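You operate a simulated robot arm through the tools that you are given. There is no shell and no other tool. Be economical: measure what you need, move in short steps, check, and stop when the job is done.

You run a simulated robot arm. Do the job below in one go: nothing can be reset, and whatever is moved stays where it is left.

JOB
Put the drying post on the red pad. Put the washer carton on the soap shelf. Turn the pressure screw to LIGHT. Put the blue cup on the tray top. Any order will do. Set down upright: drying post, washer carton.

The check looks at the end state, three seconds after you hand in, the way a careful person would. Anything else that was tipped, shoved, dropped, spilled or broken makes it a failure.

ROBOT AND FRAMES
A 6-joint arm with a fingered hand on a trunk, on a base that drives. Base frame: it is fixed to the floor where the robot stands at the start and does not move with it; the origin is under the middle of the robot, x ahead of it, y to its left, z up; the surface under the hand at the start is at about z = 80. Readings come in cm, degrees, newtons and seconds.
With the tool pointing down near the work surface it reaches from about 14 to 82 cm from the robot's upright axis, wherever it stands. Its first joint turns from -166.0 to 166.0 degrees. Places, roughly: blue cup (8x8x6 cm) [80, 220, 80]; drying post (9x3x30 cm) [60, 0, 100]; pressure screw [80, 210, 110]; red pad (11x11x2 cm) [140, -150, 80]; soap shelf (62x20 cm) [244, -164, 90]; tray top [80, 190, 90]; washer carton [50, 200, 75]. Payload 5 kg.
Tool frame: the origin (TCP) lies between the finger pads and is the grasp point; the fingertips stand 3.6 cm ahead of it; z points along the fingers, y is the line along which they close. Largest opening 12 cm; the body of the gripper starts 4.2 cm behind the TCP. The gripper is a hand of 4 fingers: y runs from the thumb to the fingers, the wrist lies at [-1.9, -12.3, -21.1] in the tool frame, and closing takes about 1.5 s.
Orientation is told as [roll, pitch, yaw] about the base's x, y, z axes, in that order, counted from this pose: with the fingers straight down and the wrist toward the robot, the tool's x, y and z point along [0, 1, 0], [1, 0, 0] and [0, 0, -1] of the base frame.

CONTROLS
- The arm moves only by the tool move_arm. Its argument "motion" is text: rows parted by semicolons, each of 6 numbers parted by spaces: the shift along the base's x, y, z in cm, then the turn, a rotation vector about the base's x, y, z in rad. In form: tx ty tz ax ay az; .... A call has 1 to 12 rows; each row shifts and turns the commanded pose from where the row before left it. "grip" is the opening, from 0 (shut) to 1 (fully open), set as the call begins (left out, the last holds). Each row takes 0.2 s and may step no farther than 5 cm and 8.6 degrees from the row before; otherwise, or with a gripper value out of range, the whole call is refused. A pose out of reach is approached as far as the arm can. The call stops where the force on the tool passes 40 N (or 10 N more than at its start, if that is more) or the arm is blocked; 0.2 s more then pass. The fingers move at their own pace (about 4.5 cm/s each) and stop on an object; they squeeze with about 25 N. The grip force told is the motor's: it shows also when the fingers shut on nothing. Time passes only in rows, and 0.2 s behind the last, so rows that do not move let the fingers close. The reply holds the time, the measured pose of the TCP, the force on the tool along the base axes, the opening and the grip force, in the units named above and with some noise, with the torque about the TCP (base axes, N m) and any sound that the robot's microphone picked up.
- Cameras (640 x 400 px; columns grow to the right, rows downward): "scene" is now at [10.03, 0.03, 172.27]; the picture's right is [-0.00, -1.00, 0.00], its down [-0.84, 0.00, -0.54] and it looks along [0.54, -0.00, -0.84] (base axes); focal length 290 px, centre (320, 200). "wrist" rides on the gripper at [7.3, -10.1, -14.2] in the tool frame; the picture's right is [-0.79, 0.29, -0.54], its down [-0.56, -0.70, 0.44] and it looks along [-0.25, 0.65, 0.71] (tool axes); focal length 280 px, centre (320, 200). There is no depth. A picture from a camera that has moved, and an enlarged one, comes with that camera's place and axes in the base frame and with its lens.
- camera(camera): a new picture of that camera. The clock stands still meanwhile.
- raise_lower(by): slides the trunk up (or, below 0, down) by that many cm; the arm and the scene camera ride with it, the base frame stays. It gives what a move gives, with no picture.
- steer(legs): drives the robot by 1 to 6 legs, each [ahead, turn to the left] in cm and degrees, along the robot's own axes; the way and the turn of a leg run together, so that a leg with both is an arc; at most 150 cm and 180 degrees a leg. The arm and the cameras ride along, it lands a little off, and it stops where it bumps. It gives what a move gives.
- curl_fingers(index, middle, ring, thumb_bend, thumb_turn): sets how far each is bent, from 0 (flat) to 1 (curled in); at 0.3 the hand is open as for a grip, at 0.7 the pads meet at the TCP. One left out holds its place. A second passes; each finger stops where it meets its share of the squeeze, and holds until it gets a number again. A gripper value or a shape takes the hand back. It gives what a move gives, with no picture; readings hold the bend of each and the force on the fingers (four entries, about 0 where the hand has none), thumb and palm. thumb_turn goes from beside the hand (0) to across from the fingers (1), as for a grip.
- preshape(shape): the hand has 4 fingers and takes this shape, open, in about a second: jaw (thumb against the fingers, like two jaws); tri (thumb and two fingers); tip (a fingertip pinch); poke (one finger out to press); point (the index stretched); flat (the hand flat); cup (the hand cupped); fist (a fist). The gripper value then closes the fingers along that shape, each until it touches; the sizes above hold for jaw. It gives what a move gives, with no picture.
- turn_head(pan, tilt): turns the head with the scene camera to pan (to the left, within 86 degrees either way) and tilt (down, from -29 to 69), counted from straight ahead of the robot. It gives what a move gives.
- enlarge(camera, box): a new picture of the part [left, top, right, bottom] of that camera's present view, enlarged. The clock stands still meanwhile.
- hand_in(): hands the job in; it is judged then, once.

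Work in short steps. Places have to be worked out from the pictures, the camera data and where the tool is seen: move nearer, look again, correct. Check each grasp and each placing, and mend what went wrong. You have 165 turns and 112 pictures in all, those below and enlarged ones among them. Open the gripper and draw the arm clear of the work before you hand the job in, unless the task says otherwise; then end with one line.

The tools are called after "Emit:" as a command line: name --argument value ..., lists and objects as JSON in quotes. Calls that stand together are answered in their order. move_arm: Moves the arm, as the interface text tells. Its arguments: {"type":"object","properties":{"motion":{"type":"string"},"grip":{"type":"number"}},"required":["motion"]} The other tools are called the same way: raise_lower (by) slides the trunk up or down; preshape (shape) gives the hand a shape; curl_fingers (index, middle, ring, thumb_bend, thumb_turn) moves the fingers one by one; steer (legs) drives the base; turn_head (pan, tilt) turns the head that bears the scene camera; camera (camera) takes a picture; enlarge (camera, box) takes an enlarged picture of a part of a camera's view; hand_in () hands the job in.

At the start:

```text
time: 0.0
tool_pos: [66.22, 26.95, 109.62]
ee_rot: [0.0, -0.1, 0.1]
contact_force: [0.2, -1.3, -0.7]
ft_torque: [-0.03, 0.04, 0.04]
grip_width: 11.94
grasp_force: 0.1
shape: jaw
bend: [0.3, 0.3, 0.3, 0.3, 0.98]
finger forces: [0.0, 0.1, 0.1, 0.1, 0.0, 0.1]
trunk travel left (down, up): [-75.0, 9.0]
robot x, y, heading: [0.01, 0.15, -0.0]
head pan, tilt: [-0.2, 57.0]
```

scene: 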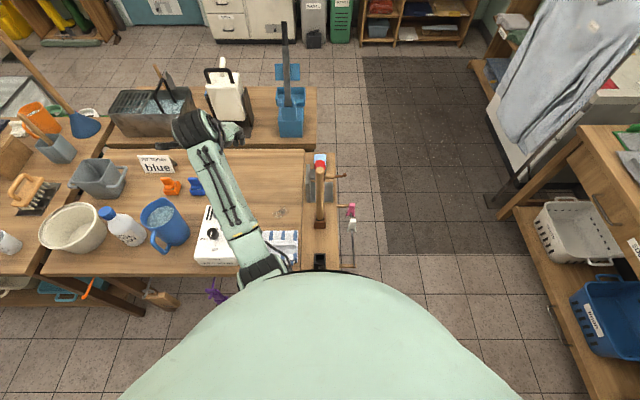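
wrist: 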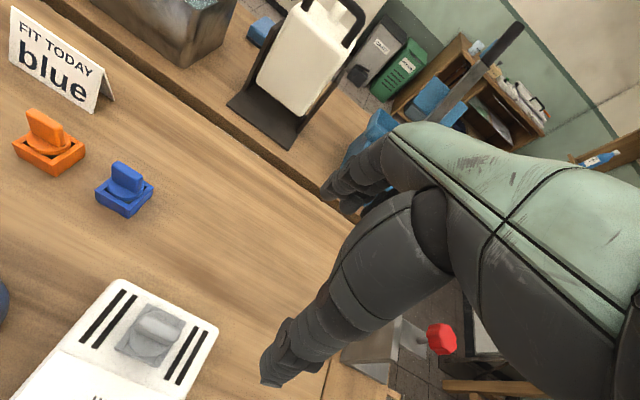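

I'll start by looking closer at the area ahead, where the drying post should be.

Emit:
enlarge --camera "scene" --box '[160, 120, 400, 290]'

Emit:
turn_head --pan 70 --tilt 30

Emit:
camera --camera "scene"

Emit:
turn_head --pan -45 --tilt 25

Emit:
camera --camera "scene"

```text
2.35 times, centred on (280, 205) of scene
camera zoom: at [10.03, 0.03, 172.27], right [0.0, -1.0, 0.0], down [-0.84, 0.0, -0.54], along [0.54, 0.0, -0.84], focal length 681 px, centre (414, 188)
```

zoom: 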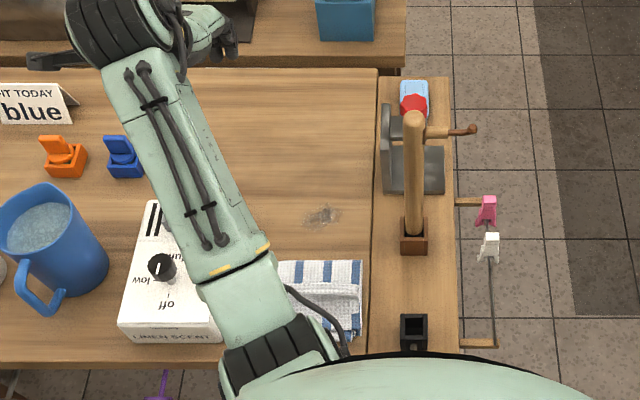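

```text
time: 1.4
tool_pos: [66.19, 26.97, 109.53]
ee_rot: [0.1, 0.2, 0.0]
contact_force: [-0.2, 0.2, -0.3]
ft_torque: [0.02, -0.02, -0.02]
grip_width: 11.96
grasp_force: 0.2
shape: jaw
bend: [0.3, 0.3, 0.3, 0.3, 0.98]
finger forces: [0.0, 0.0, 0.1, 0.1, 0.0, 0.1]
trunk travel left (down, up): [-75.0, 9.0]
robot x, y, heading: [0.07, 0.12, 0.1]
head pan, tilt: [70.0, 30.0]
```

```text
108 pictures are left
camera scene: at [6.13, 8.55, 176.11], right [0.94, -0.34, 0.0], down [-0.17, -0.47, -0.87], along [0.3, 0.81, -0.5], focal length 290 px, centre (320, 200)
```

scene: 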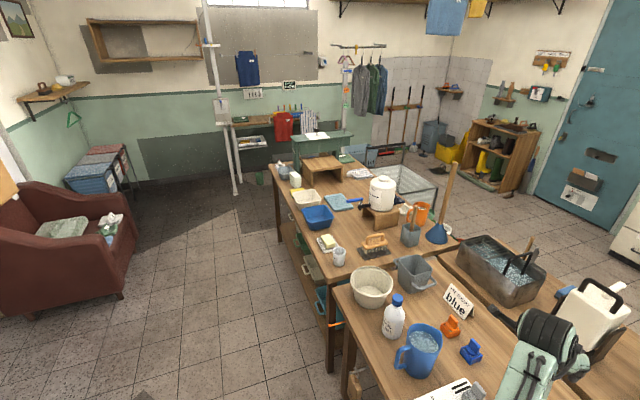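

```text
time: 3.4
tool_pos: [66.23, 26.96, 109.55]
ee_rot: [0.0, 0.0, 0.0]
contact_force: [0.2, 0.8, 0.5]
ft_torque: [0.01, 0.01, 0.0]
grip_width: 11.95
grasp_force: 0.1
shape: jaw
bend: [0.3, 0.3, 0.3, 0.3, 0.98]
finger forces: [0.0, 0.0, 0.0, 0.0, 0.0, 0.0]
trunk travel left (down, up): [-75.0, 9.0]
robot x, y, heading: [-0.16, 0.1, 0.1]
head pan, tilt: [-45.0, 25.0]
```

```text
107 pictures are left
camera scene: at [9.55, -6.45, 176.91], right [-0.71, -0.71, 0.0], down [-0.3, 0.3, -0.91], along [0.64, -0.64, -0.42], focal length 290 px, centre (320, 200)
```

scene: 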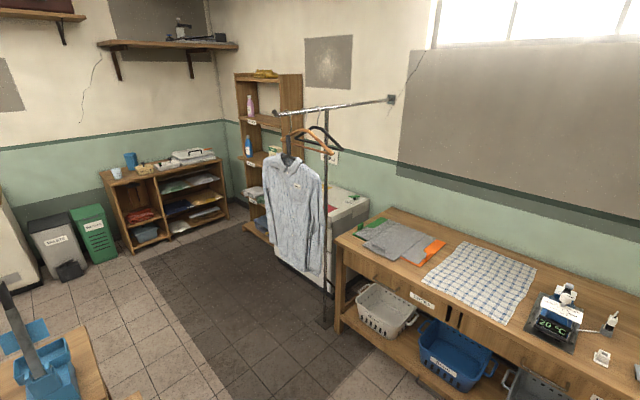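

The soap shelf and red pad lie behind the hanging shirt. I'll zoom in here and look at the work table on the left too.

Emit:
enlarge --camera "scene" --box '[220, 60, 400, 290]'

Emit:
turn_head --pan 72 --tilt 25

Emit:
enlarge --camera "scene" --box '[260, 130, 480, 270]'

```text
1.74 times, centred on (310, 175) of scene
camera zoom: at [9.55, -6.45, 176.91], right [-0.71, -0.71, 0.0], down [-0.3, 0.3, -0.91], along [0.64, -0.64, -0.42], focal length 504 px, centre (337, 244)
```

zoom: 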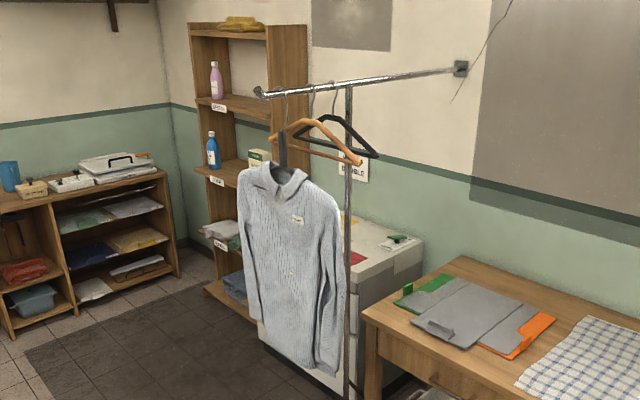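

```text
time: 5.3
tool_pos: [66.17, 26.97, 109.67]
ee_rot: [0.0, 0.0, 0.0]
contact_force: [-0.2, -0.1, -0.6]
ft_torque: [0.0, 0.01, 0.03]
grip_width: 11.96
grasp_force: 0.0
shape: jaw
bend: [0.3, 0.3, 0.3, 0.3, 0.98]
finger forces: [0.0, 0.1, 0.0, 0.0, 0.0, 0.0]
trunk travel left (down, up): [-75.0, 9.0]
robot x, y, heading: [-0.1, 0.25, 0.0]
head pan, tilt: [72.0, 25.0]
```

```text
2.86 times, centred on (370, 200) of scene
camera zoom: at [5.88, 8.82, 176.91], right [0.95, -0.31, 0.0], down [-0.13, -0.4, -0.91], along [0.28, 0.86, -0.42], focal length 827 px, centre (177, 200)
```

zoom: 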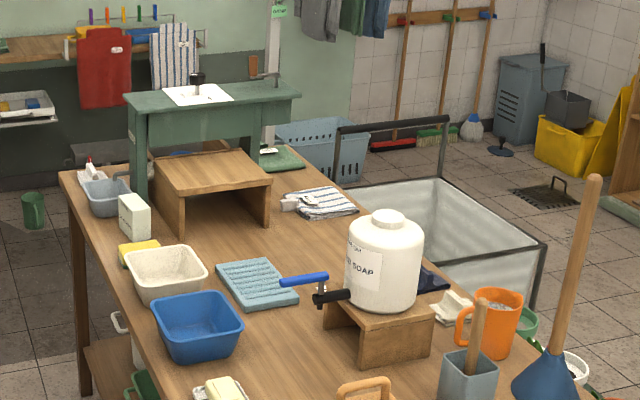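

The layout on the left is clear: the green bench holds the screw and the cup is probably under the arch. Now a closer look at the drying post.

Emit:
turn_head --pan 0 --tilt 50

Emit:
enlarge --camera "scene" --box '[270, 110, 370, 260]'

```text
time: 6.8
tool_pos: [66.11, 26.89, 109.57]
ee_rot: [0.0, -0.1, 0.0]
contact_force: [0.6, -0.7, -0.1]
ft_torque: [0.0, 0.0, 0.01]
grip_width: 11.96
grasp_force: 0.0
shape: jaw
bend: [0.3, 0.3, 0.3, 0.3, 0.98]
finger forces: [0.0, 0.0, 0.0, 0.1, 0.0, 0.1]
trunk travel left (down, up): [-75.0, 9.0]
robot x, y, heading: [-0.01, -0.14, -0.1]
head pan, tilt: [0.0, 50.0]
```

```text
2.67 times, centred on (320, 185) of scene
camera zoom: at [10.73, 0.06, 173.16], right [0.0, -1.0, 0.0], down [-0.77, 0.0, -0.64], along [0.64, 0.0, -0.77], focal length 772 px, centre (320, 240)
```

zoom: 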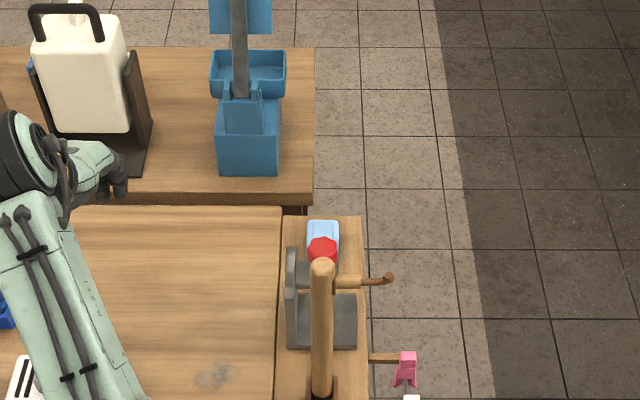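

I'll bring the wrist camera to look at the post from the left and behind.

Emit:
move_arm --motion "-2 -1 3 0 0 0; -3.5 -2 1 0 0 -0.09; -3.5 -2 1 0 0 -0.09; -3.5 -2 1 0 0 -0.09; -3.5 -2 1 0 0 -0.09; -3 -2 0 0 0 -0.09; -3 -1 0 0 0 -0.07; 0 0 0 0 0 0"

Emit:
camera --camera "wrist"

Emit:
camera --camera "scene"

```text
time: 8.6
tool_pos: [47.64, 14.0, 109.22]
ee_rot: [0.2, -0.2, -29.8]
contact_force: [1.0, -1.0, -1.2]
ft_torque: [-0.01, -0.02, 0.03]
grip_width: 11.97
grasp_force: 0.0
shape: jaw
bend: [0.3, 0.3, 0.3, 0.3, 0.98]
finger forces: [0.0, 0.1, 0.0, 0.1, 0.0, 0.0]
out of reach, approached as far as the arm can: row 4, 5, 6, 7
trunk travel left (down, up): [-75.0, 9.0]
robot x, y, heading: [0.01, -0.37, 0.0]
head pan, tilt: [0.0, 50.0]
```

```text
103 pictures are left
camera wrist: at [42.45, 25.25, 123.36], right [-0.14, -0.83, 0.54], down [-0.88, -0.14, -0.45], along [0.44, -0.54, -0.71], focal length 280 px, centre (320, 200)
```

wrist: 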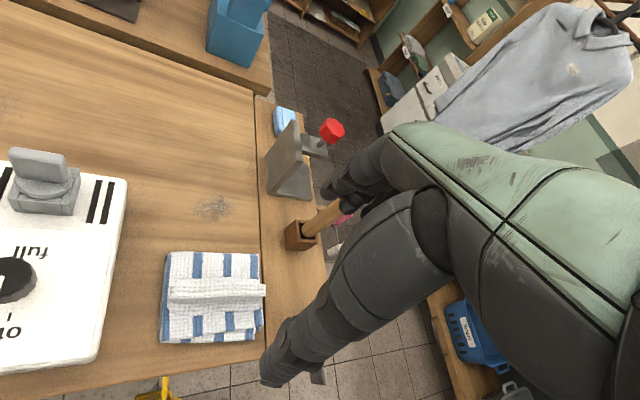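

```text
102 pictures are left
camera scene: at [10.82, 0.08, 173.16], right [0.0, -1.0, 0.0], down [-0.77, 0.0, -0.64], along [0.64, 0.0, -0.77], focal length 290 px, centre (320, 200)
```

scene: 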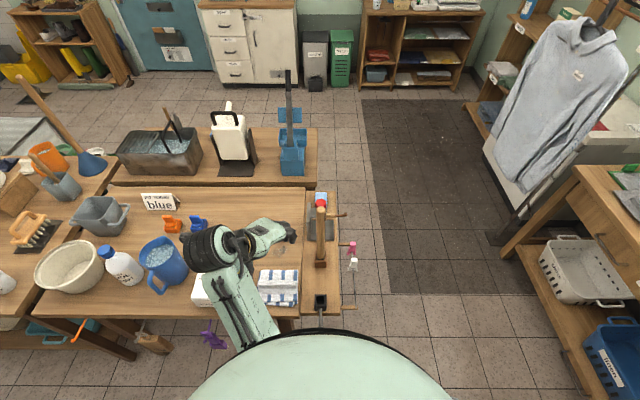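

The post stands in a wooden socket near (59.5, 0), its top near z 111, with a peg toward −y. The red knob behind it is at about (73, 0, 97). I'll raise the trunk and measure from above.

Emit:
raise_lower --by 9

Emit:
move_arm --motion "0 0 3 0 0 0.1; 0 0 3 0 0 0.1; 0 0 3 0 0 0.1; 0 0 0 0 0 0.1; 0 0 0 0 0 0.12; 0 0 0 0 0 0"

Emit:
camera --camera "wrist"

```text
time: 9.8
tool_pos: [47.56, 13.88, 118.31]
ee_rot: [0.0, -0.2, -29.7]
contact_force: [-0.4, 0.7, -0.2]
ft_torque: [-0.02, 0.03, 0.01]
grip_width: 11.97
grasp_force: 0.1
shape: jaw
bend: [0.3, 0.3, 0.3, 0.3, 0.98]
finger forces: [0.0, 0.0, 0.0, 0.1, 0.1, 0.0]
trunk travel left (down, up): [-84.0, 0.0]
robot x, y, heading: [-0.08, -0.29, -0.1]
head pan, tilt: [0.0, 50.0]
```

```text
time: 11.2
tool_pos: [49.37, 13.34, 122.62]
ee_rot: [0.1, -0.3, 0.1]
contact_force: [0.3, 0.5, 0.7]
ft_torque: [0.02, 0.02, 0.03]
grip_width: 11.96
grasp_force: 0.1
shape: jaw
bend: [0.3, 0.3, 0.3, 0.3, 0.98]
finger forces: [0.1, 0.0, 0.1, 0.0, 0.0, 0.0]
out of reach, approached as far as the arm can: row 1, 2, 3
trunk travel left (down, up): [-84.0, 0.0]
robot x, y, heading: [0.0, -0.15, -0.0]
head pan, tilt: [0.0, 50.0]
```

```text
101 pictures are left
camera wrist: at [39.17, 20.54, 136.67], right [0.29, -0.79, 0.54], down [-0.7, -0.56, -0.45], along [0.66, -0.25, -0.71], focal length 280 px, centre (320, 200)
```

wrist: 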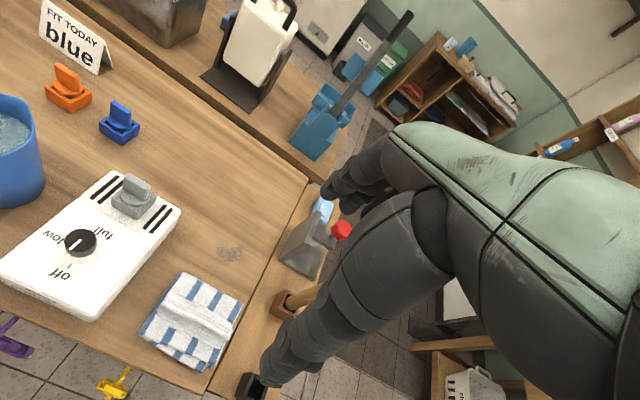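

The hand hides the post. I'll triangulate its top with the raised scene camera.

Emit:
enlarge --camera "scene" --box '[260, 160, 380, 300]'

```text
2.86 times, centred on (320, 230) of scene
camera zoom: at [10.75, 0.08, 182.16], right [0.0, -1.0, 0.0], down [-0.77, 0.0, -0.64], along [0.64, 0.0, -0.77], focal length 827 px, centre (320, 114)
```

zoom: 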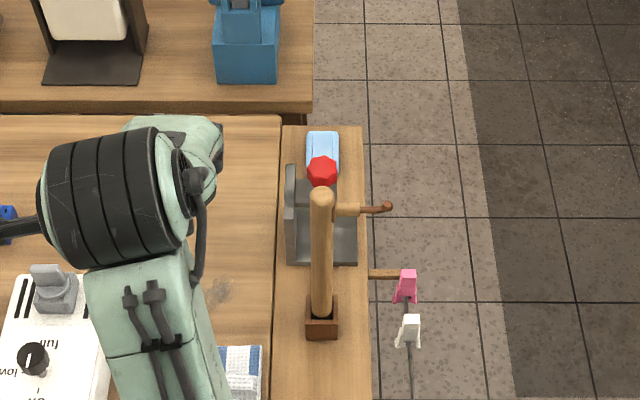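

Post axis is about (59.4, 0), top about z 110.6, peg at z 107.6. I'll move over it, staying high.

Emit:
move_arm --motion "3 0 0 0 0 0; 3 -3 0 0 0 0; 3 -3 0 0 0 0; 1 -4 0 0 0 0; 0 -3.5 0 0 0 0; 0 0 0 0 0 0; 0 0 0 0 0 0"

Emit:
enlarge --camera "scene" --box '[220, 140, 400, 300]'

```text
time: 12.8
tool_pos: [58.99, -0.29, 122.33]
ee_rot: [0.2, -0.2, 0.1]
contact_force: [0.4, 0.0, 0.4]
ft_torque: [0.0, 0.01, -0.03]
grip_width: 11.98
grasp_force: 0.1
shape: jaw
bend: [0.3, 0.3, 0.3, 0.3, 0.98]
finger forces: [0.0, 0.0, 0.0, 0.1, 0.1, 0.0]
trunk travel left (down, up): [-84.0, 0.0]
robot x, y, heading: [0.22, -0.16, -0.0]
head pan, tilt: [0.0, 50.0]
```

```text
2.50 times, centred on (310, 220) of scene
camera zoom: at [10.75, 0.06, 182.16], right [0.0, -1.0, 0.0], down [-0.77, 0.0, -0.64], along [0.64, 0.0, -0.77], focal length 724 px, centre (345, 150)
```

zoom: 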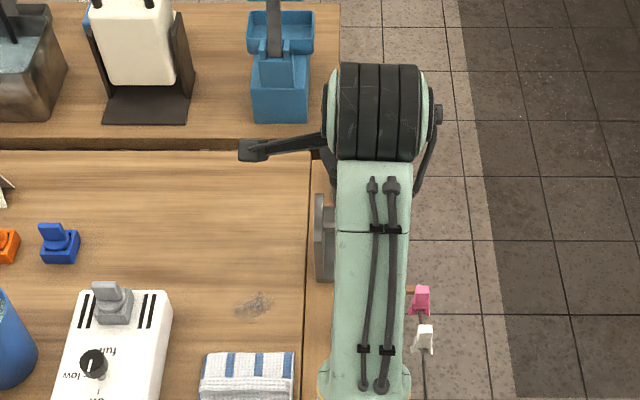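

The arm hides the post from the head camera, so I'll descend slowly with the force limit as guard and check the wrist picture partway.

Emit:
move_arm --motion "0.4 0.2 -3 0 0 0; 0 0 -3 0 0 0; 0 0 -2 0 0 0; 0 0 0 0 0 0"

Emit:
camera --camera "wrist"

```text
time: 13.8
tool_pos: [59.44, 0.17, 114.44]
ee_rot: [0.1, -0.2, 0.2]
contact_force: [0.1, 0.3, -0.1]
ft_torque: [-0.05, 0.0, -0.02]
grip_width: 11.98
grasp_force: 0.0
shape: jaw
bend: [0.3, 0.3, 0.3, 0.3, 0.98]
finger forces: [0.0, 0.0, 0.0, 0.0, 0.0, 0.0]
trunk travel left (down, up): [-84.0, 0.0]
robot x, y, heading: [0.0, 0.11, 0.0]
head pan, tilt: [0.0, 50.0]
```

```text
98 pictures are left
camera wrist: at [49.38, 7.25, 128.47], right [0.29, -0.79, 0.54], down [-0.7, -0.56, -0.45], along [0.66, -0.25, -0.71], focal length 280 px, centre (320, 200)
```

wrist: 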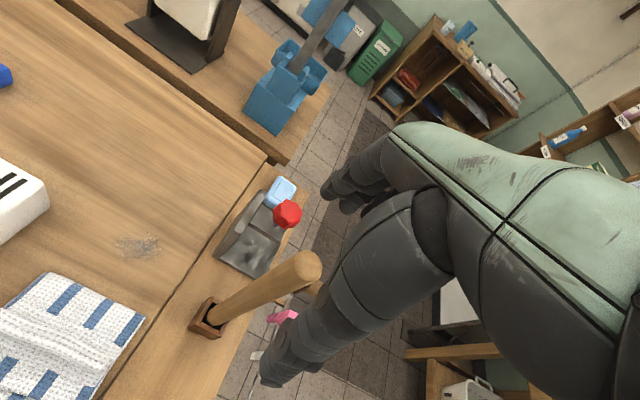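

The wrist view confirms the post axis at (59.4, 0.1). I'll lower the TCP to z≈107.4 around it and close.

Emit:
move_arm --motion "0 0 -3 0 0 0; 0 0 -2 0 0 0; 0 0 -2 0 0 0; 0 0 0 0 0 0"

Emit:
move_arm --motion "0 0 0 0 0 0; 0 0 0 0 0 0; 0 0 0 0 0 0; 0 0 0 0 0 0; 0 0 0 0 0 0; 0 0 0 0 0 0; 0 0 0 0 0 0; 0 0 0 0 0 0" --grip 0

Emit:
camera --camera "wrist"

```text
time: 14.8
tool_pos: [59.64, -0.02, 107.53]
ee_rot: [0.1, -0.1, 0.1]
contact_force: [0.1, -0.3, 0.2]
ft_torque: [-0.02, 0.01, 0.02]
grip_width: 11.95
grasp_force: 0.1
shape: jaw
bend: [0.3, 0.3, 0.3, 0.3, 0.98]
finger forces: [0.0, 0.1, 0.0, 0.0, 0.1, 0.0]
trunk travel left (down, up): [-84.0, 0.0]
robot x, y, heading: [-0.02, 0.07, -0.0]
head pan, tilt: [0.0, 50.0]
```

```text
time: 16.6
tool_pos: [59.55, -0.02, 107.71]
ee_rot: [0.0, -0.2, 0.0]
contact_force: [-0.7, 0.3, 0.3]
ft_torque: [-0.03, -0.03, 0.0]
grip_width: 1.7
grasp_force: 25.1
shape: jaw
bend: [0.72, 0.62, 0.68, 0.74, 1.0]
finger forces: [13.1, 6.8, 0.0, 0.0, 20.6, 0.0]
trunk travel left (down, up): [-84.0, 0.0]
robot x, y, heading: [0.1, -0.04, 0.1]
head pan, tilt: [0.0, 50.0]
```

```text
97 pictures are left
camera wrist: at [49.45, 7.15, 121.67], right [0.29, -0.79, 0.54], down [-0.7, -0.56, -0.45], along [0.66, -0.25, -0.71], focal length 280 px, centre (320, 200)
```

wrist: 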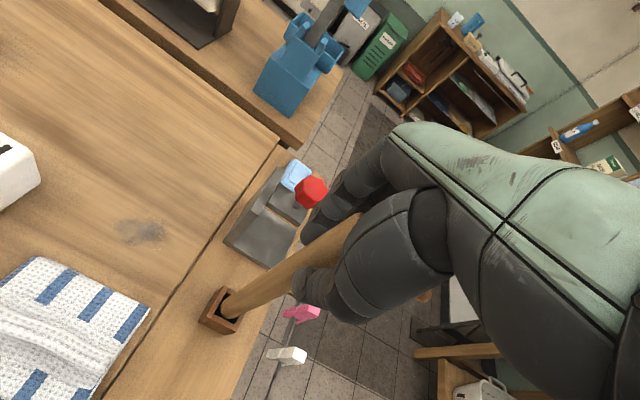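

Gripped, with 25 N of grip force. I'll lift gently.

Emit:
move_arm --motion "0 0 1 0 0 0; 0 0 1 0 0 0; 0 0 1 0 0 0; 0 0 1 0 0 0; 0 0 0 0 0 0"

Emit:
camera --camera "wrist"

```text
time: 17.8
tool_pos: [59.71, 0.01, 111.62]
ee_rot: [0.1, -0.1, 0.1]
contact_force: [-0.2, -0.2, -2.0]
ft_torque: [0.0, 0.02, -0.01]
grip_width: 1.69
grasp_force: 25.1
shape: jaw
bend: [0.72, 0.62, 0.68, 0.74, 1.0]
finger forces: [13.1, 7.1, 0.1, 0.0, 21.1, 0.0]
trunk travel left (down, up): [-84.0, 0.0]
robot x, y, heading: [-0.02, 0.27, -0.3]
head pan, tilt: [0.0, 50.0]
```

```text
96 pictures are left
camera wrist: at [49.55, 7.21, 125.69], right [0.29, -0.79, 0.54], down [-0.7, -0.56, -0.45], along [0.66, -0.25, -0.71], focal length 280 px, centre (320, 200)
```

wrist: 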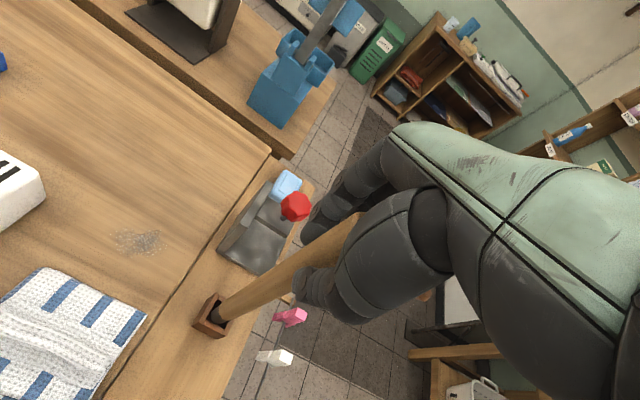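

It lifts freely, about 2 N. I'll raise it clear of the socket.

Emit:
move_arm --motion "0 0 2 0 0 0; 0 0 2 0 0 0; 0 0 2 0 0 0; 0 0 2 0 0 0; 0 0 2 0 0 0; 0 0 0 0 0 0"

Emit:
camera --camera "wrist"

Emit:
turn_head --pan -45 --tilt 40

Emit:
camera --camera "scene"

```text
time: 19.2
tool_pos: [59.72, -0.05, 121.56]
ee_rot: [0.0, -0.3, 0.1]
contact_force: [0.4, -1.2, -2.3]
ft_torque: [-0.03, -0.02, -0.01]
grip_width: 1.71
grasp_force: 25.2
shape: jaw
bend: [0.72, 0.62, 0.68, 0.74, 1.0]
finger forces: [13.2, 7.2, 0.1, 0.0, 21.1, 0.1]
trunk travel left (down, up): [-84.0, 0.0]
robot x, y, heading: [0.41, 0.06, 0.0]
head pan, tilt: [0.0, 50.0]
```

```text
95 pictures are left
camera wrist: at [49.59, 7.16, 135.63], right [0.29, -0.79, 0.54], down [-0.7, -0.56, -0.45], along [0.66, -0.25, -0.71], focal length 280 px, centre (320, 200)
```

wrist: 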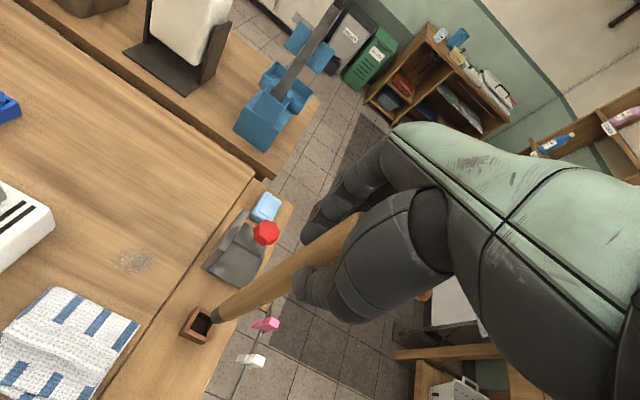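

```text
time: 20.3
tool_pos: [59.77, 0.12, 121.48]
ee_rot: [0.1, -0.3, 0.1]
contact_force: [0.0, 0.7, -0.4]
ft_torque: [0.0, 0.03, 0.01]
grip_width: 1.68
grasp_force: 24.9
shape: jaw
bend: [0.72, 0.62, 0.68, 0.74, 1.0]
finger forces: [13.1, 7.3, 0.1, 0.0, 21.0, 0.0]
trunk travel left (down, up): [-84.0, 0.0]
robot x, y, heading: [-0.03, 0.01, -0.1]
head pan, tilt: [-45.0, 40.0]
```

```text
94 pictures are left
camera scene: at [9.07, -5.96, 183.58], right [-0.71, -0.71, 0.0], down [-0.46, 0.45, -0.77], along [0.54, -0.54, -0.64], focal length 290 px, centre (320, 200)
```

scene: 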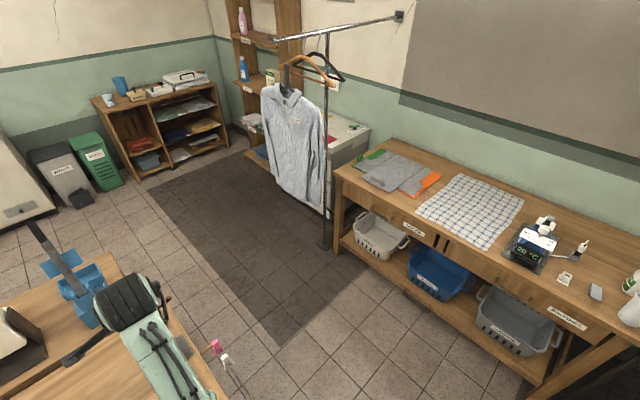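

The post is clear of its socket. The pad lies behind the rail and shirt, with the pole near (118, −121), so I'll drive round the table's end through the open floor at y≈−48.

Emit:
steer --legs '[[0, -45], [66, 0], [0, 45]]'

Emit:
turn_head --pan -30 --tilt 30

Emit:
camera --camera "scene"

```text
time: 29.2
tool_pos: [106.49, -46.78, 121.49]
ee_rot: [0.1, -0.2, 0.3]
contact_force: [-0.2, -0.7, -2.1]
ft_torque: [-0.03, -0.01, -0.01]
grip_width: 1.67
grasp_force: 24.8
shape: jaw
bend: [0.72, 0.62, 0.68, 0.74, 1.0]
finger forces: [13.2, 7.4, 0.0, 0.0, 20.4, 0.0]
trunk travel left (down, up): [-84.0, 0.0]
robot x, y, heading: [46.66, -46.94, 0.2]
head pan, tilt: [-45.0, 40.0]
```

```text
time: 30.0
tool_pos: [106.49, -46.76, 121.47]
ee_rot: [0.1, -0.3, 0.2]
contact_force: [0.5, -0.5, -1.5]
ft_torque: [0.04, -0.03, -0.02]
grip_width: 1.68
grasp_force: 24.9
shape: jaw
bend: [0.72, 0.62, 0.68, 0.74, 1.0]
finger forces: [13.2, 7.2, 0.0, 0.1, 20.7, 0.0]
trunk travel left (down, up): [-84.0, 0.0]
robot x, y, heading: [47.17, -46.9, 0.2]
head pan, tilt: [-30.0, 30.0]
```

```text
93 pictures are left
camera scene: at [57.7, -51.36, 185.11], right [-0.5, -0.87, 0.0], down [-0.43, 0.25, -0.87], along [0.75, -0.43, -0.5], focal length 290 px, centre (320, 200)
```

scene: 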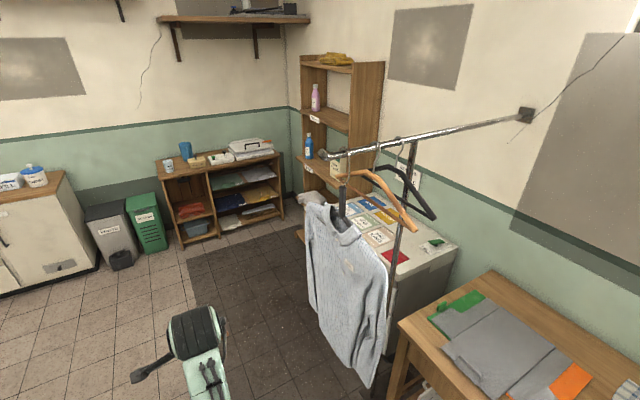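

The cabinet top carries several coloured pads, the red one near (140, −146). I'll zoom in.

Emit:
enlarge --camera "scene" --box '[285, 40, 465, 320]'

Emit:
enlarge --camera "scene" --box '[330, 190, 460, 280]'

```text
1.43 times, centred on (375, 180) of scene
camera zoom: at [57.7, -51.36, 185.11], right [-0.5, -0.87, 0.0], down [-0.43, 0.25, -0.87], along [0.75, -0.43, -0.5], focal length 414 px, centre (241, 229)
```

zoom: 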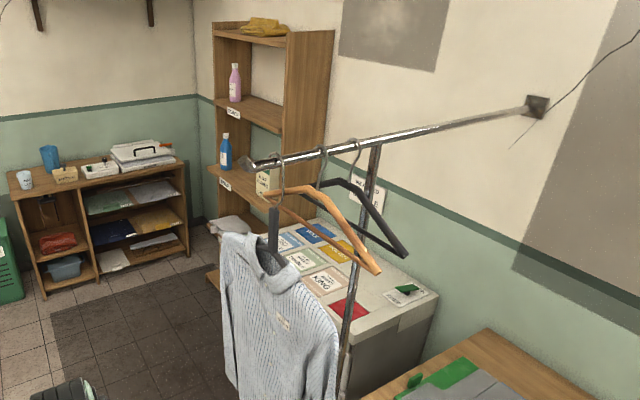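

```text
4.44 times, centred on (395, 235) of scene
camera zoom: at [57.7, -51.36, 185.11], right [-0.5, -0.87, 0.0], down [-0.43, 0.25, -0.87], along [0.75, -0.43, -0.5], focal length 1287 px, centre (-13, 44)
```

zoom: 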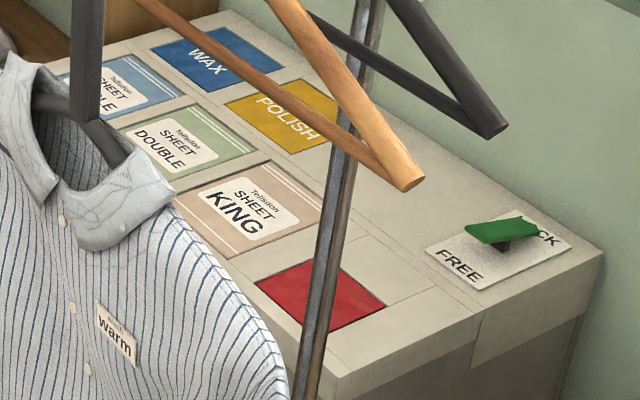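

The cabinet front is at y≈−137, and the hangers and shirt span x≈105–152 in front of it. I'll approach from the +x side, so first on to about (230, −47).

Emit:
steer --legs '[[150, 0], [33, 0], [0, -132]]'

Emit:
turn_head --pan 0 --tilt 35

Emit:
camera --camera "scene"

```text
time: 46.7
tool_pos: [189.9, -89.37, 121.51]
ee_rot: [0.1, -0.1, -132.3]
contact_force: [-0.1, 0.3, -0.9]
ft_torque: [0.01, -0.01, -0.01]
grip_width: 1.69
grasp_force: 25.4
shape: jaw
bend: [0.72, 0.62, 0.68, 0.75, 1.0]
finger forces: [13.2, 7.9, 0.0, 0.0, 20.0, 0.0]
trunk travel left (down, up): [-84.0, 0.0]
robot x, y, heading: [230.38, -45.51, -132.6]
head pan, tilt: [-30.0, 30.0]
```

```text
time: 47.6
tool_pos: [189.95, -89.42, 121.46]
ee_rot: [0.1, -0.2, -132.5]
contact_force: [0.7, 1.3, -1.5]
ft_torque: [-0.01, 0.0, -0.01]
grip_width: 1.68
grasp_force: 25.1
shape: jaw
bend: [0.72, 0.62, 0.68, 0.75, 1.0]
finger forces: [13.4, 7.9, 0.0, 0.0, 20.1, 0.0]
trunk travel left (down, up): [-84.0, 0.0]
robot x, y, heading: [230.13, -45.46, -132.7]
head pan, tilt: [0.0, 35.0]
```

```text
90 pictures are left
camera scene: at [222.31, -53.99, 184.34], right [-0.74, 0.68, 0.0], down [0.39, 0.42, -0.82], along [-0.55, -0.6, -0.57], focal length 290 px, centre (320, 200)
```

scene: 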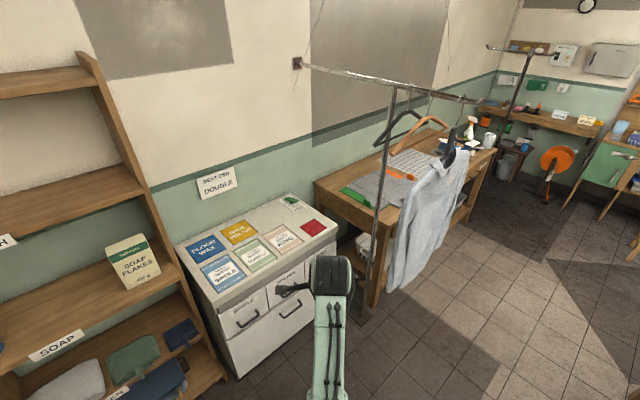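

Clear view of the red pad and the shelf labelled SOAP. I'll zoom on the pad to fix its centre.

Emit:
enlarge --camera "scene" --box '[180, 180, 400, 330]'

```text
2.67 times, centred on (290, 255) of scene
camera zoom: at [222.31, -53.99, 184.34], right [-0.74, 0.68, 0.0], down [0.39, 0.42, -0.82], along [-0.55, -0.6, -0.57], focal length 772 px, centre (400, 53)
```

zoom: 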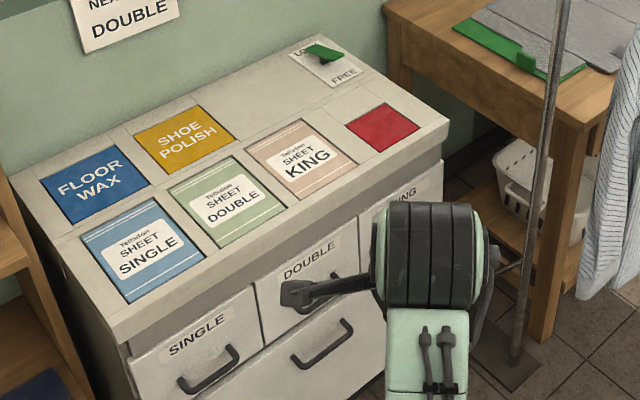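

Two views agree the red pad is at (142.1, −146.3), top near z 80. I'll drive toward it with the post's bottom (z≈94) clear of the cabinet top.

Emit:
steer --legs '[[35, 1.5], [29, 0]]'

Emit:
camera --camera "wrist"

Emit:
camera --camera "scene"

```text
time: 51.8
tool_pos: [148.01, -137.34, 121.57]
ee_rot: [0.2, -0.2, -131.6]
contact_force: [-0.9, 0.1, -1.4]
ft_torque: [0.02, 0.02, -0.01]
grip_width: 1.69
grasp_force: 25.5
shape: jaw
bend: [0.72, 0.62, 0.68, 0.75, 1.0]
finger forces: [13.3, 7.9, 0.1, 0.1, 20.1, 0.1]
trunk travel left (down, up): [-84.0, 0.0]
robot x, y, heading: [188.13, -92.68, -132.1]
head pan, tilt: [0.0, 35.0]
```

```text
88 pictures are left
camera wrist: at [160.27, -134.57, 135.64], right [-0.78, 0.31, 0.54], down [0.05, 0.89, -0.45], along [-0.62, -0.32, -0.71], focal length 280 px, centre (320, 200)
```

wrist: 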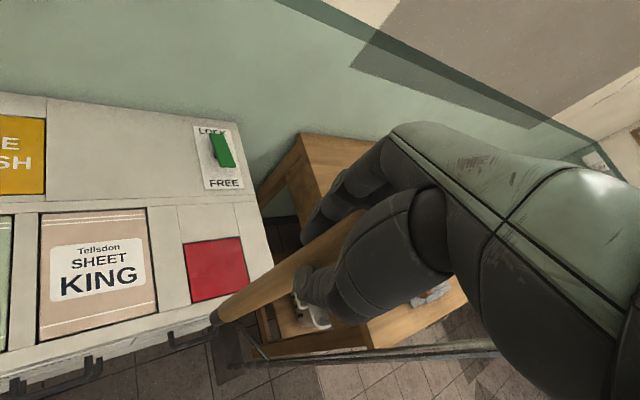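

```text
87 pictures are left
camera scene: at [180.05, -101.51, 184.35], right [-0.75, 0.67, 0.0], down [0.38, 0.43, -0.82], along [-0.55, -0.61, -0.57], focal length 290 px, centre (320, 200)
```

scene: 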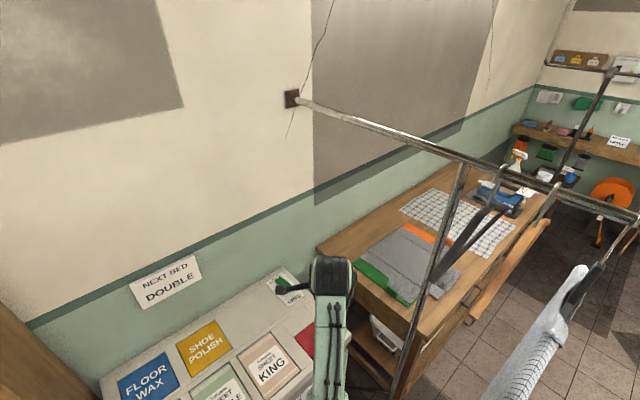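

The wrist view puts the pad at (142.5, −146.4). I'll move the post over it.

Emit:
move_arm --motion "-1.4 -2.3 0 0 0 0; -1.4 -2.3 0 0 0 0; -1.4 -2.3 0 0 0 0; -1.4 -2.2 0 0 0 0; 0 0 0 0 0 0; 0 0 0 0 0 0"

Emit:
camera --camera "wrist"

```text
time: 53.2
tool_pos: [142.49, -146.46, 121.52]
ee_rot: [0.1, -0.2, -131.7]
contact_force: [-0.4, -0.1, -1.3]
ft_torque: [0.04, 0.0, 0.02]
grip_width: 1.69
grasp_force: 25.4
shape: jaw
bend: [0.72, 0.62, 0.68, 0.75, 1.0]
finger forces: [13.4, 8.2, 0.1, 0.0, 20.2, 0.1]
trunk travel left (down, up): [-84.0, 0.0]
robot x, y, heading: [187.67, -92.65, -131.8]
head pan, tilt: [0.0, 35.0]
```

```text
86 pictures are left
camera wrist: at [154.7, -143.78, 135.67], right [-0.78, 0.31, 0.54], down [0.05, 0.89, -0.45], along [-0.62, -0.32, -0.71], focal length 280 px, centre (320, 200)
```

wrist: 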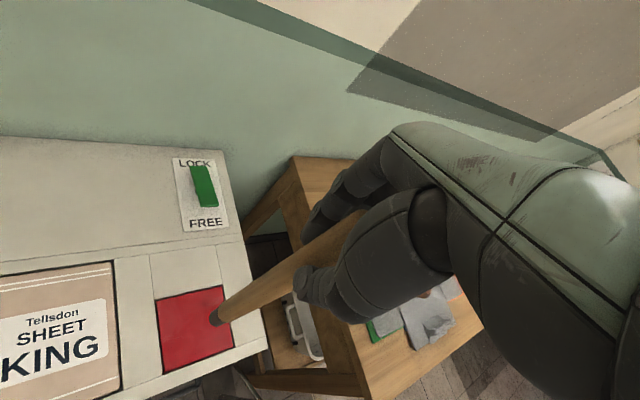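

Aligned with the pad centre. Lowering, first 9 cm.

Emit:
move_arm --motion "0.1 0.1 -2 0 0 0; 0 0 -2 0 0 0; 0 0 -2 0 0 0; 0 0 -2 0 0 0; 0 0 -1 0 0 0; 0 0 0 0 0 0"

Emit:
camera --camera "wrist"

```text
time: 54.6
tool_pos: [142.54, -146.4, 112.49]
ee_rot: [0.1, -0.1, -131.6]
contact_force: [-0.1, -0.9, -1.2]
ft_torque: [-0.04, -0.03, -0.04]
grip_width: 1.69
grasp_force: 25.3
shape: jaw
bend: [0.72, 0.62, 0.68, 0.75, 1.0]
finger forces: [13.4, 8.2, 0.1, 0.0, 20.3, 0.1]
trunk travel left (down, up): [-84.0, 0.0]
robot x, y, heading: [187.93, -92.78, -131.9]
head pan, tilt: [0.0, 35.0]
```

```text
85 pictures are left
camera wrist: at [154.72, -143.63, 126.63], right [-0.78, 0.31, 0.54], down [0.05, 0.89, -0.45], along [-0.62, -0.32, -0.71], focal length 280 px, centre (320, 200)
```

wrist: 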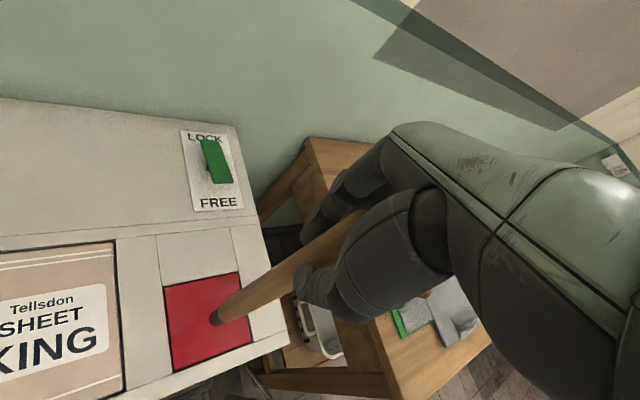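

Still about 4 cm above. Lowering in small steps until contact.

Emit:
move_arm --motion "0 0 -0.7 0 0 0; 0 0 -0.7 0 0 0; 0 0 -0.6 0 0 0; 0 0 -0.5 0 0 0; 0 0 0 0 0 0"

Emit:
enlarge --camera "wrist" --box '[140, 220, 340, 380]'

```text
time: 55.8
tool_pos: [142.59, -146.39, 109.92]
ee_rot: [0.1, -0.1, -131.7]
contact_force: [0.0, -0.1, -1.8]
ft_torque: [-0.02, 0.0, -0.01]
grip_width: 1.69
grasp_force: 25.2
shape: jaw
bend: [0.72, 0.62, 0.68, 0.75, 1.0]
finger forces: [13.4, 8.1, 0.0, 0.0, 20.2, 0.0]
trunk travel left (down, up): [-84.0, 0.0]
robot x, y, heading: [187.74, -92.59, -131.8]
head pan, tilt: [0.0, 35.0]
```

```text
2.50 times, centred on (240, 300) of wrist
camera zoom: at [154.72, -143.63, 124.13], right [-0.78, 0.31, 0.54], down [0.05, 0.89, -0.45], along [-0.62, -0.32, -0.71], focal length 701 px, centre (520, -50)
```

zoom: 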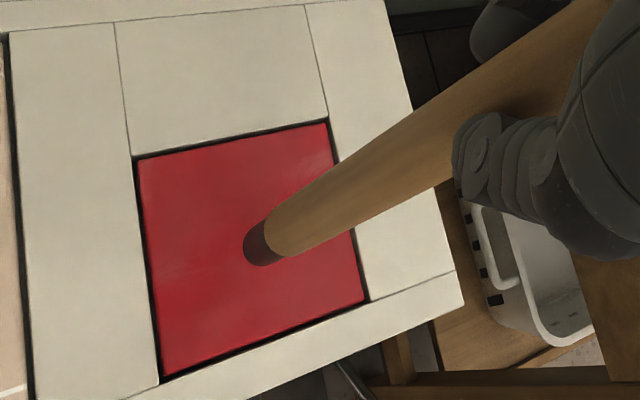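

Emit:
move_arm --motion "0 0 -0.3 0 0 0; 0 0 -0.3 0 0 0; 0 0 -0.3 0 0 0; 0 0 -0.3 0 0 0; 0 0 0 0 0 0"

```text
time: 57.0
tool_pos: [142.58, -146.38, 108.79]
ee_rot: [0.2, -0.1, -131.7]
contact_force: [-0.4, -0.3, -2.6]
ft_torque: [0.0, 0.01, -0.01]
grip_width: 1.69
grasp_force: 25.3
shape: jaw
bend: [0.72, 0.62, 0.68, 0.75, 1.0]
finger forces: [13.4, 8.2, 0.1, 0.0, 20.1, 0.1]
trunk travel left (down, up): [-84.0, 0.0]
robot x, y, heading: [187.91, -92.99, -131.6]
head pan, tilt: [0.0, 35.0]
```

No contact yet (the weight still reads about −2 N). I'll continue.

Emit:
move_arm --motion "0 0 -0.3 0 0 0; 0 0 -0.3 0 0 0; 0 0 -0.3 0 0 0; 0 0 -0.3 0 0 0; 0 0 0 0 0 0"

Emit:
enlarge --camera "wrist" --box '[140, 220, 340, 380]'

```text
time: 58.2
tool_pos: [142.62, -146.25, 107.66]
ee_rot: [0.1, -0.1, -131.8]
contact_force: [0.4, 0.0, -1.5]
ft_torque: [0.0, 0.0, -0.01]
grip_width: 1.69
grasp_force: 24.7
shape: jaw
bend: [0.72, 0.62, 0.68, 0.75, 1.0]
finger forces: [13.3, 8.4, 0.0, 0.1, 20.0, 0.0]
trunk travel left (down, up): [-84.0, 0.0]
robot x, y, heading: [187.83, -92.76, -131.6]
head pan, tilt: [0.0, 35.0]
```

```text
2.50 times, centred on (240, 300) of wrist
camera zoom: at [154.72, -143.65, 121.68], right [-0.78, 0.31, 0.54], down [0.05, 0.89, -0.45], along [-0.62, -0.32, -0.71], focal length 701 px, centre (520, -50)
```

zoom: 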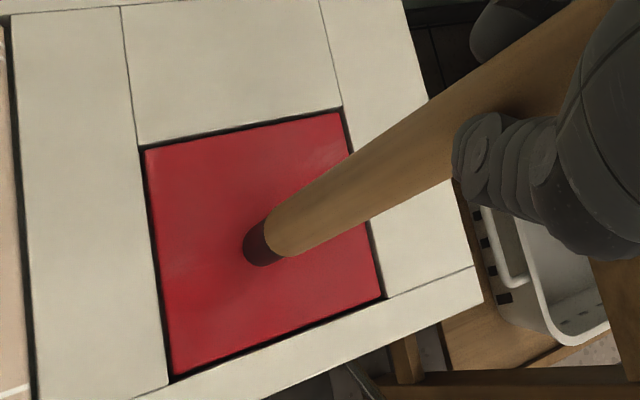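

Emit:
move_arm --motion "0 0 -0.3 0 0 0; 0 0 -0.3 0 0 0; 0 0 -0.3 0 0 0; 0 0 -0.3 0 0 0; 0 0 0 0 0 0"

Emit:
enlarge --camera "wrist" --box '[140, 220, 340, 380]'

```text
time: 59.4
tool_pos: [142.62, -146.35, 106.57]
ee_rot: [0.1, -0.3, -131.7]
contact_force: [-0.2, 0.1, 8.8]
ft_torque: [-0.02, 0.01, 0.04]
grip_width: 1.71
grasp_force: 25.0
shape: jaw
bend: [0.73, 0.62, 0.68, 0.75, 1.0]
finger forces: [14.2, 9.0, 0.0, 0.1, 22.2, 0.0]
trunk travel left (down, up): [-84.0, 0.0]
robot x, y, heading: [187.83, -92.97, -131.9]
head pan, tilt: [0.0, 35.0]
```

```text
2.50 times, centred on (240, 300) of wrist
camera zoom: at [154.75, -143.6, 120.65], right [-0.78, 0.31, 0.54], down [0.05, 0.89, -0.45], along [-0.62, -0.32, -0.71], focal length 701 px, centre (520, -50)
```

zoom: 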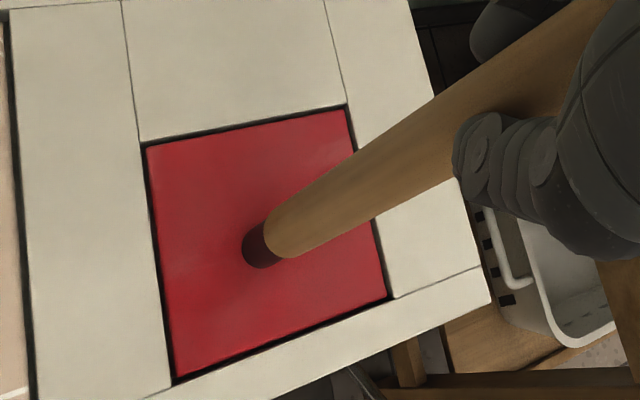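

Contact at about 9 N. I'll ease off a touch and open in stages.

Emit:
move_arm --motion "0 0 0.1 0 0 0; 0 0 0 0 0 0"

Emit:
move_arm --motion "0 0 0 0 0 0; 0 0 0 0 0 0; 0 0 0 0 0 0" --grip 0.25

Emit:
move_arm --motion "0 0 0 0 0 0; 0 0 0 0 0 0; 0 0 0 0 0 0; 0 0 0 0 0 0; 0 0 0 0 0 0; 0 0 0 0 0 0; 0 0 0 0 0 0" --grip 1

Emit:
camera --camera "wrist"

```text
time: 60.0
tool_pos: [142.54, -146.29, 106.56]
ee_rot: [0.0, -0.2, -131.7]
contact_force: [0.6, -0.3, 8.2]
ft_torque: [-0.01, 0.01, 0.01]
grip_width: 1.74
grasp_force: 25.6
shape: jaw
bend: [0.73, 0.62, 0.68, 0.75, 1.0]
finger forces: [14.2, 9.1, 0.1, 0.0, 22.0, 0.0]
trunk travel left (down, up): [-84.0, 0.0]
robot x, y, heading: [187.56, -92.65, -131.8]
head pan, tilt: [0.0, 35.0]
```

```text
time: 60.8
tool_pos: [142.61, -146.26, 106.46]
ee_rot: [0.1, -0.2, -131.7]
contact_force: [-0.7, 0.8, -0.1]
ft_torque: [0.01, 0.0, 0.01]
grip_width: 2.99
grasp_force: 0.0
shape: jaw
bend: [0.73, 0.56, 0.55, 0.74, 1.0]
finger forces: [0.1, 0.0, 0.0, 0.0, 0.1, 0.0]
trunk travel left (down, up): [-84.0, 0.0]
robot x, y, heading: [187.52, -92.86, -131.7]
head pan, tilt: [0.0, 35.0]
```

```text
time: 62.4
tool_pos: [142.53, -146.42, 106.54]
ee_rot: [0.1, -0.2, -131.7]
contact_force: [0.2, 0.9, -0.8]
ft_torque: [-0.03, -0.02, 0.01]
grip_width: 11.94
grasp_force: 0.1
shape: jaw
bend: [0.3, 0.3, 0.3, 0.3, 0.98]
finger forces: [0.1, 0.0, 0.0, 0.0, 0.1, 0.0]
trunk travel left (down, up): [-84.0, 0.0]
robot x, y, heading: [187.78, -92.87, -131.6]
head pan, tilt: [0.0, 35.0]
```

```text
81 pictures are left
camera wrist: at [154.73, -143.6, 120.59], right [-0.78, 0.31, 0.54], down [0.05, 0.89, -0.45], along [-0.62, -0.32, -0.71], focal length 280 px, centre (320, 200)
```

wrist: 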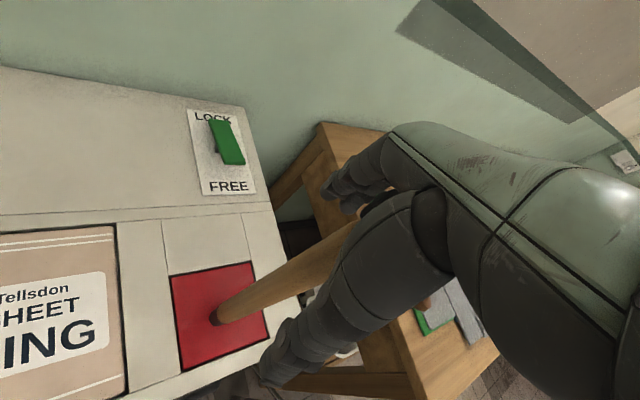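

The post stands released. I'll lift the hand straight up.

Emit:
move_arm --motion "0 0 1 0 0 0; 0 0 2 0 0 0; 0 0 3 0 0 0; 0 0 3 0 0 0; 0 0 3 0 0 0; 0 0 3 0 0 0; 0 0 0 0 0 0"

Emit:
camera --camera "wrist"

```text
time: 64.0
tool_pos: [142.61, -146.26, 121.58]
ee_rot: [0.1, -0.2, -131.7]
contact_force: [0.0, 0.7, 0.9]
ft_torque: [-0.04, 0.01, 0.01]
grip_width: 11.99
grasp_force: 0.1
shape: jaw
bend: [0.3, 0.3, 0.3, 0.3, 0.98]
finger forces: [0.0, 0.1, 0.0, 0.0, 0.1, 0.0]
trunk travel left (down, up): [-84.0, 0.0]
robot x, y, heading: [188.1, -92.8, -131.5]
head pan, tilt: [0.0, 35.0]
```

```text
80 pictures are left
camera wrist: at [154.77, -143.54, 135.67], right [-0.78, 0.31, 0.54], down [0.05, 0.89, -0.45], along [-0.62, -0.32, -0.71], focal length 280 px, centre (320, 200)
```

wrist: 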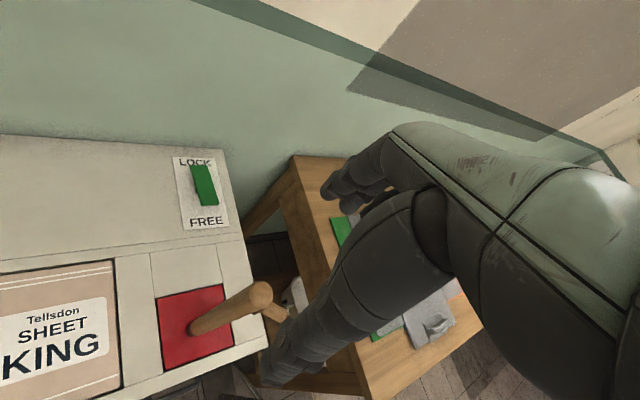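

The post stands upright on the red pad. I'll back away and look at it and the soap shelf.

Emit:
steer --legs '[[-62, 0], [0, 30]]'

Emit:
camera --camera "scene"

```text
time: 69.5
tool_pos: [217.06, -116.22, 121.55]
ee_rot: [0.2, -0.3, -100.9]
contact_force: [-0.4, -0.7, -0.8]
ft_torque: [-0.02, 0.0, -0.04]
grip_width: 11.98
grasp_force: 0.0
shape: jaw
bend: [0.3, 0.3, 0.3, 0.3, 0.98]
finger forces: [0.0, 0.1, 0.1, 0.0, 0.1, 0.0]
trunk travel left (down, up): [-84.0, 0.0]
robot x, y, heading: [228.61, -47.41, -101.1]
head pan, tilt: [0.0, 35.0]
```

```text
79 pictures are left
camera scene: at [226.24, -58.77, 184.34], right [-0.98, 0.19, 0.0], down [0.11, 0.56, -0.82], along [-0.16, -0.8, -0.57], focal length 290 px, centre (320, 200)
```

scene: 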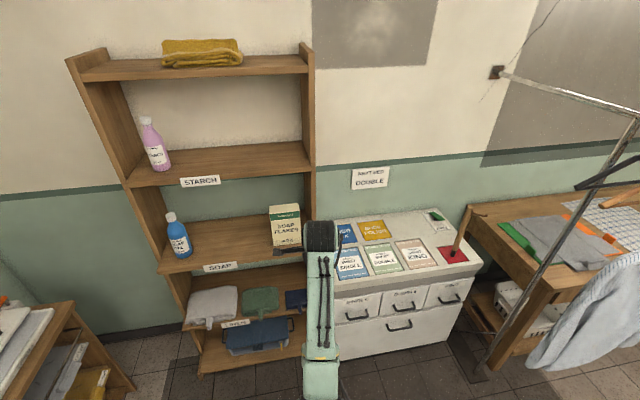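

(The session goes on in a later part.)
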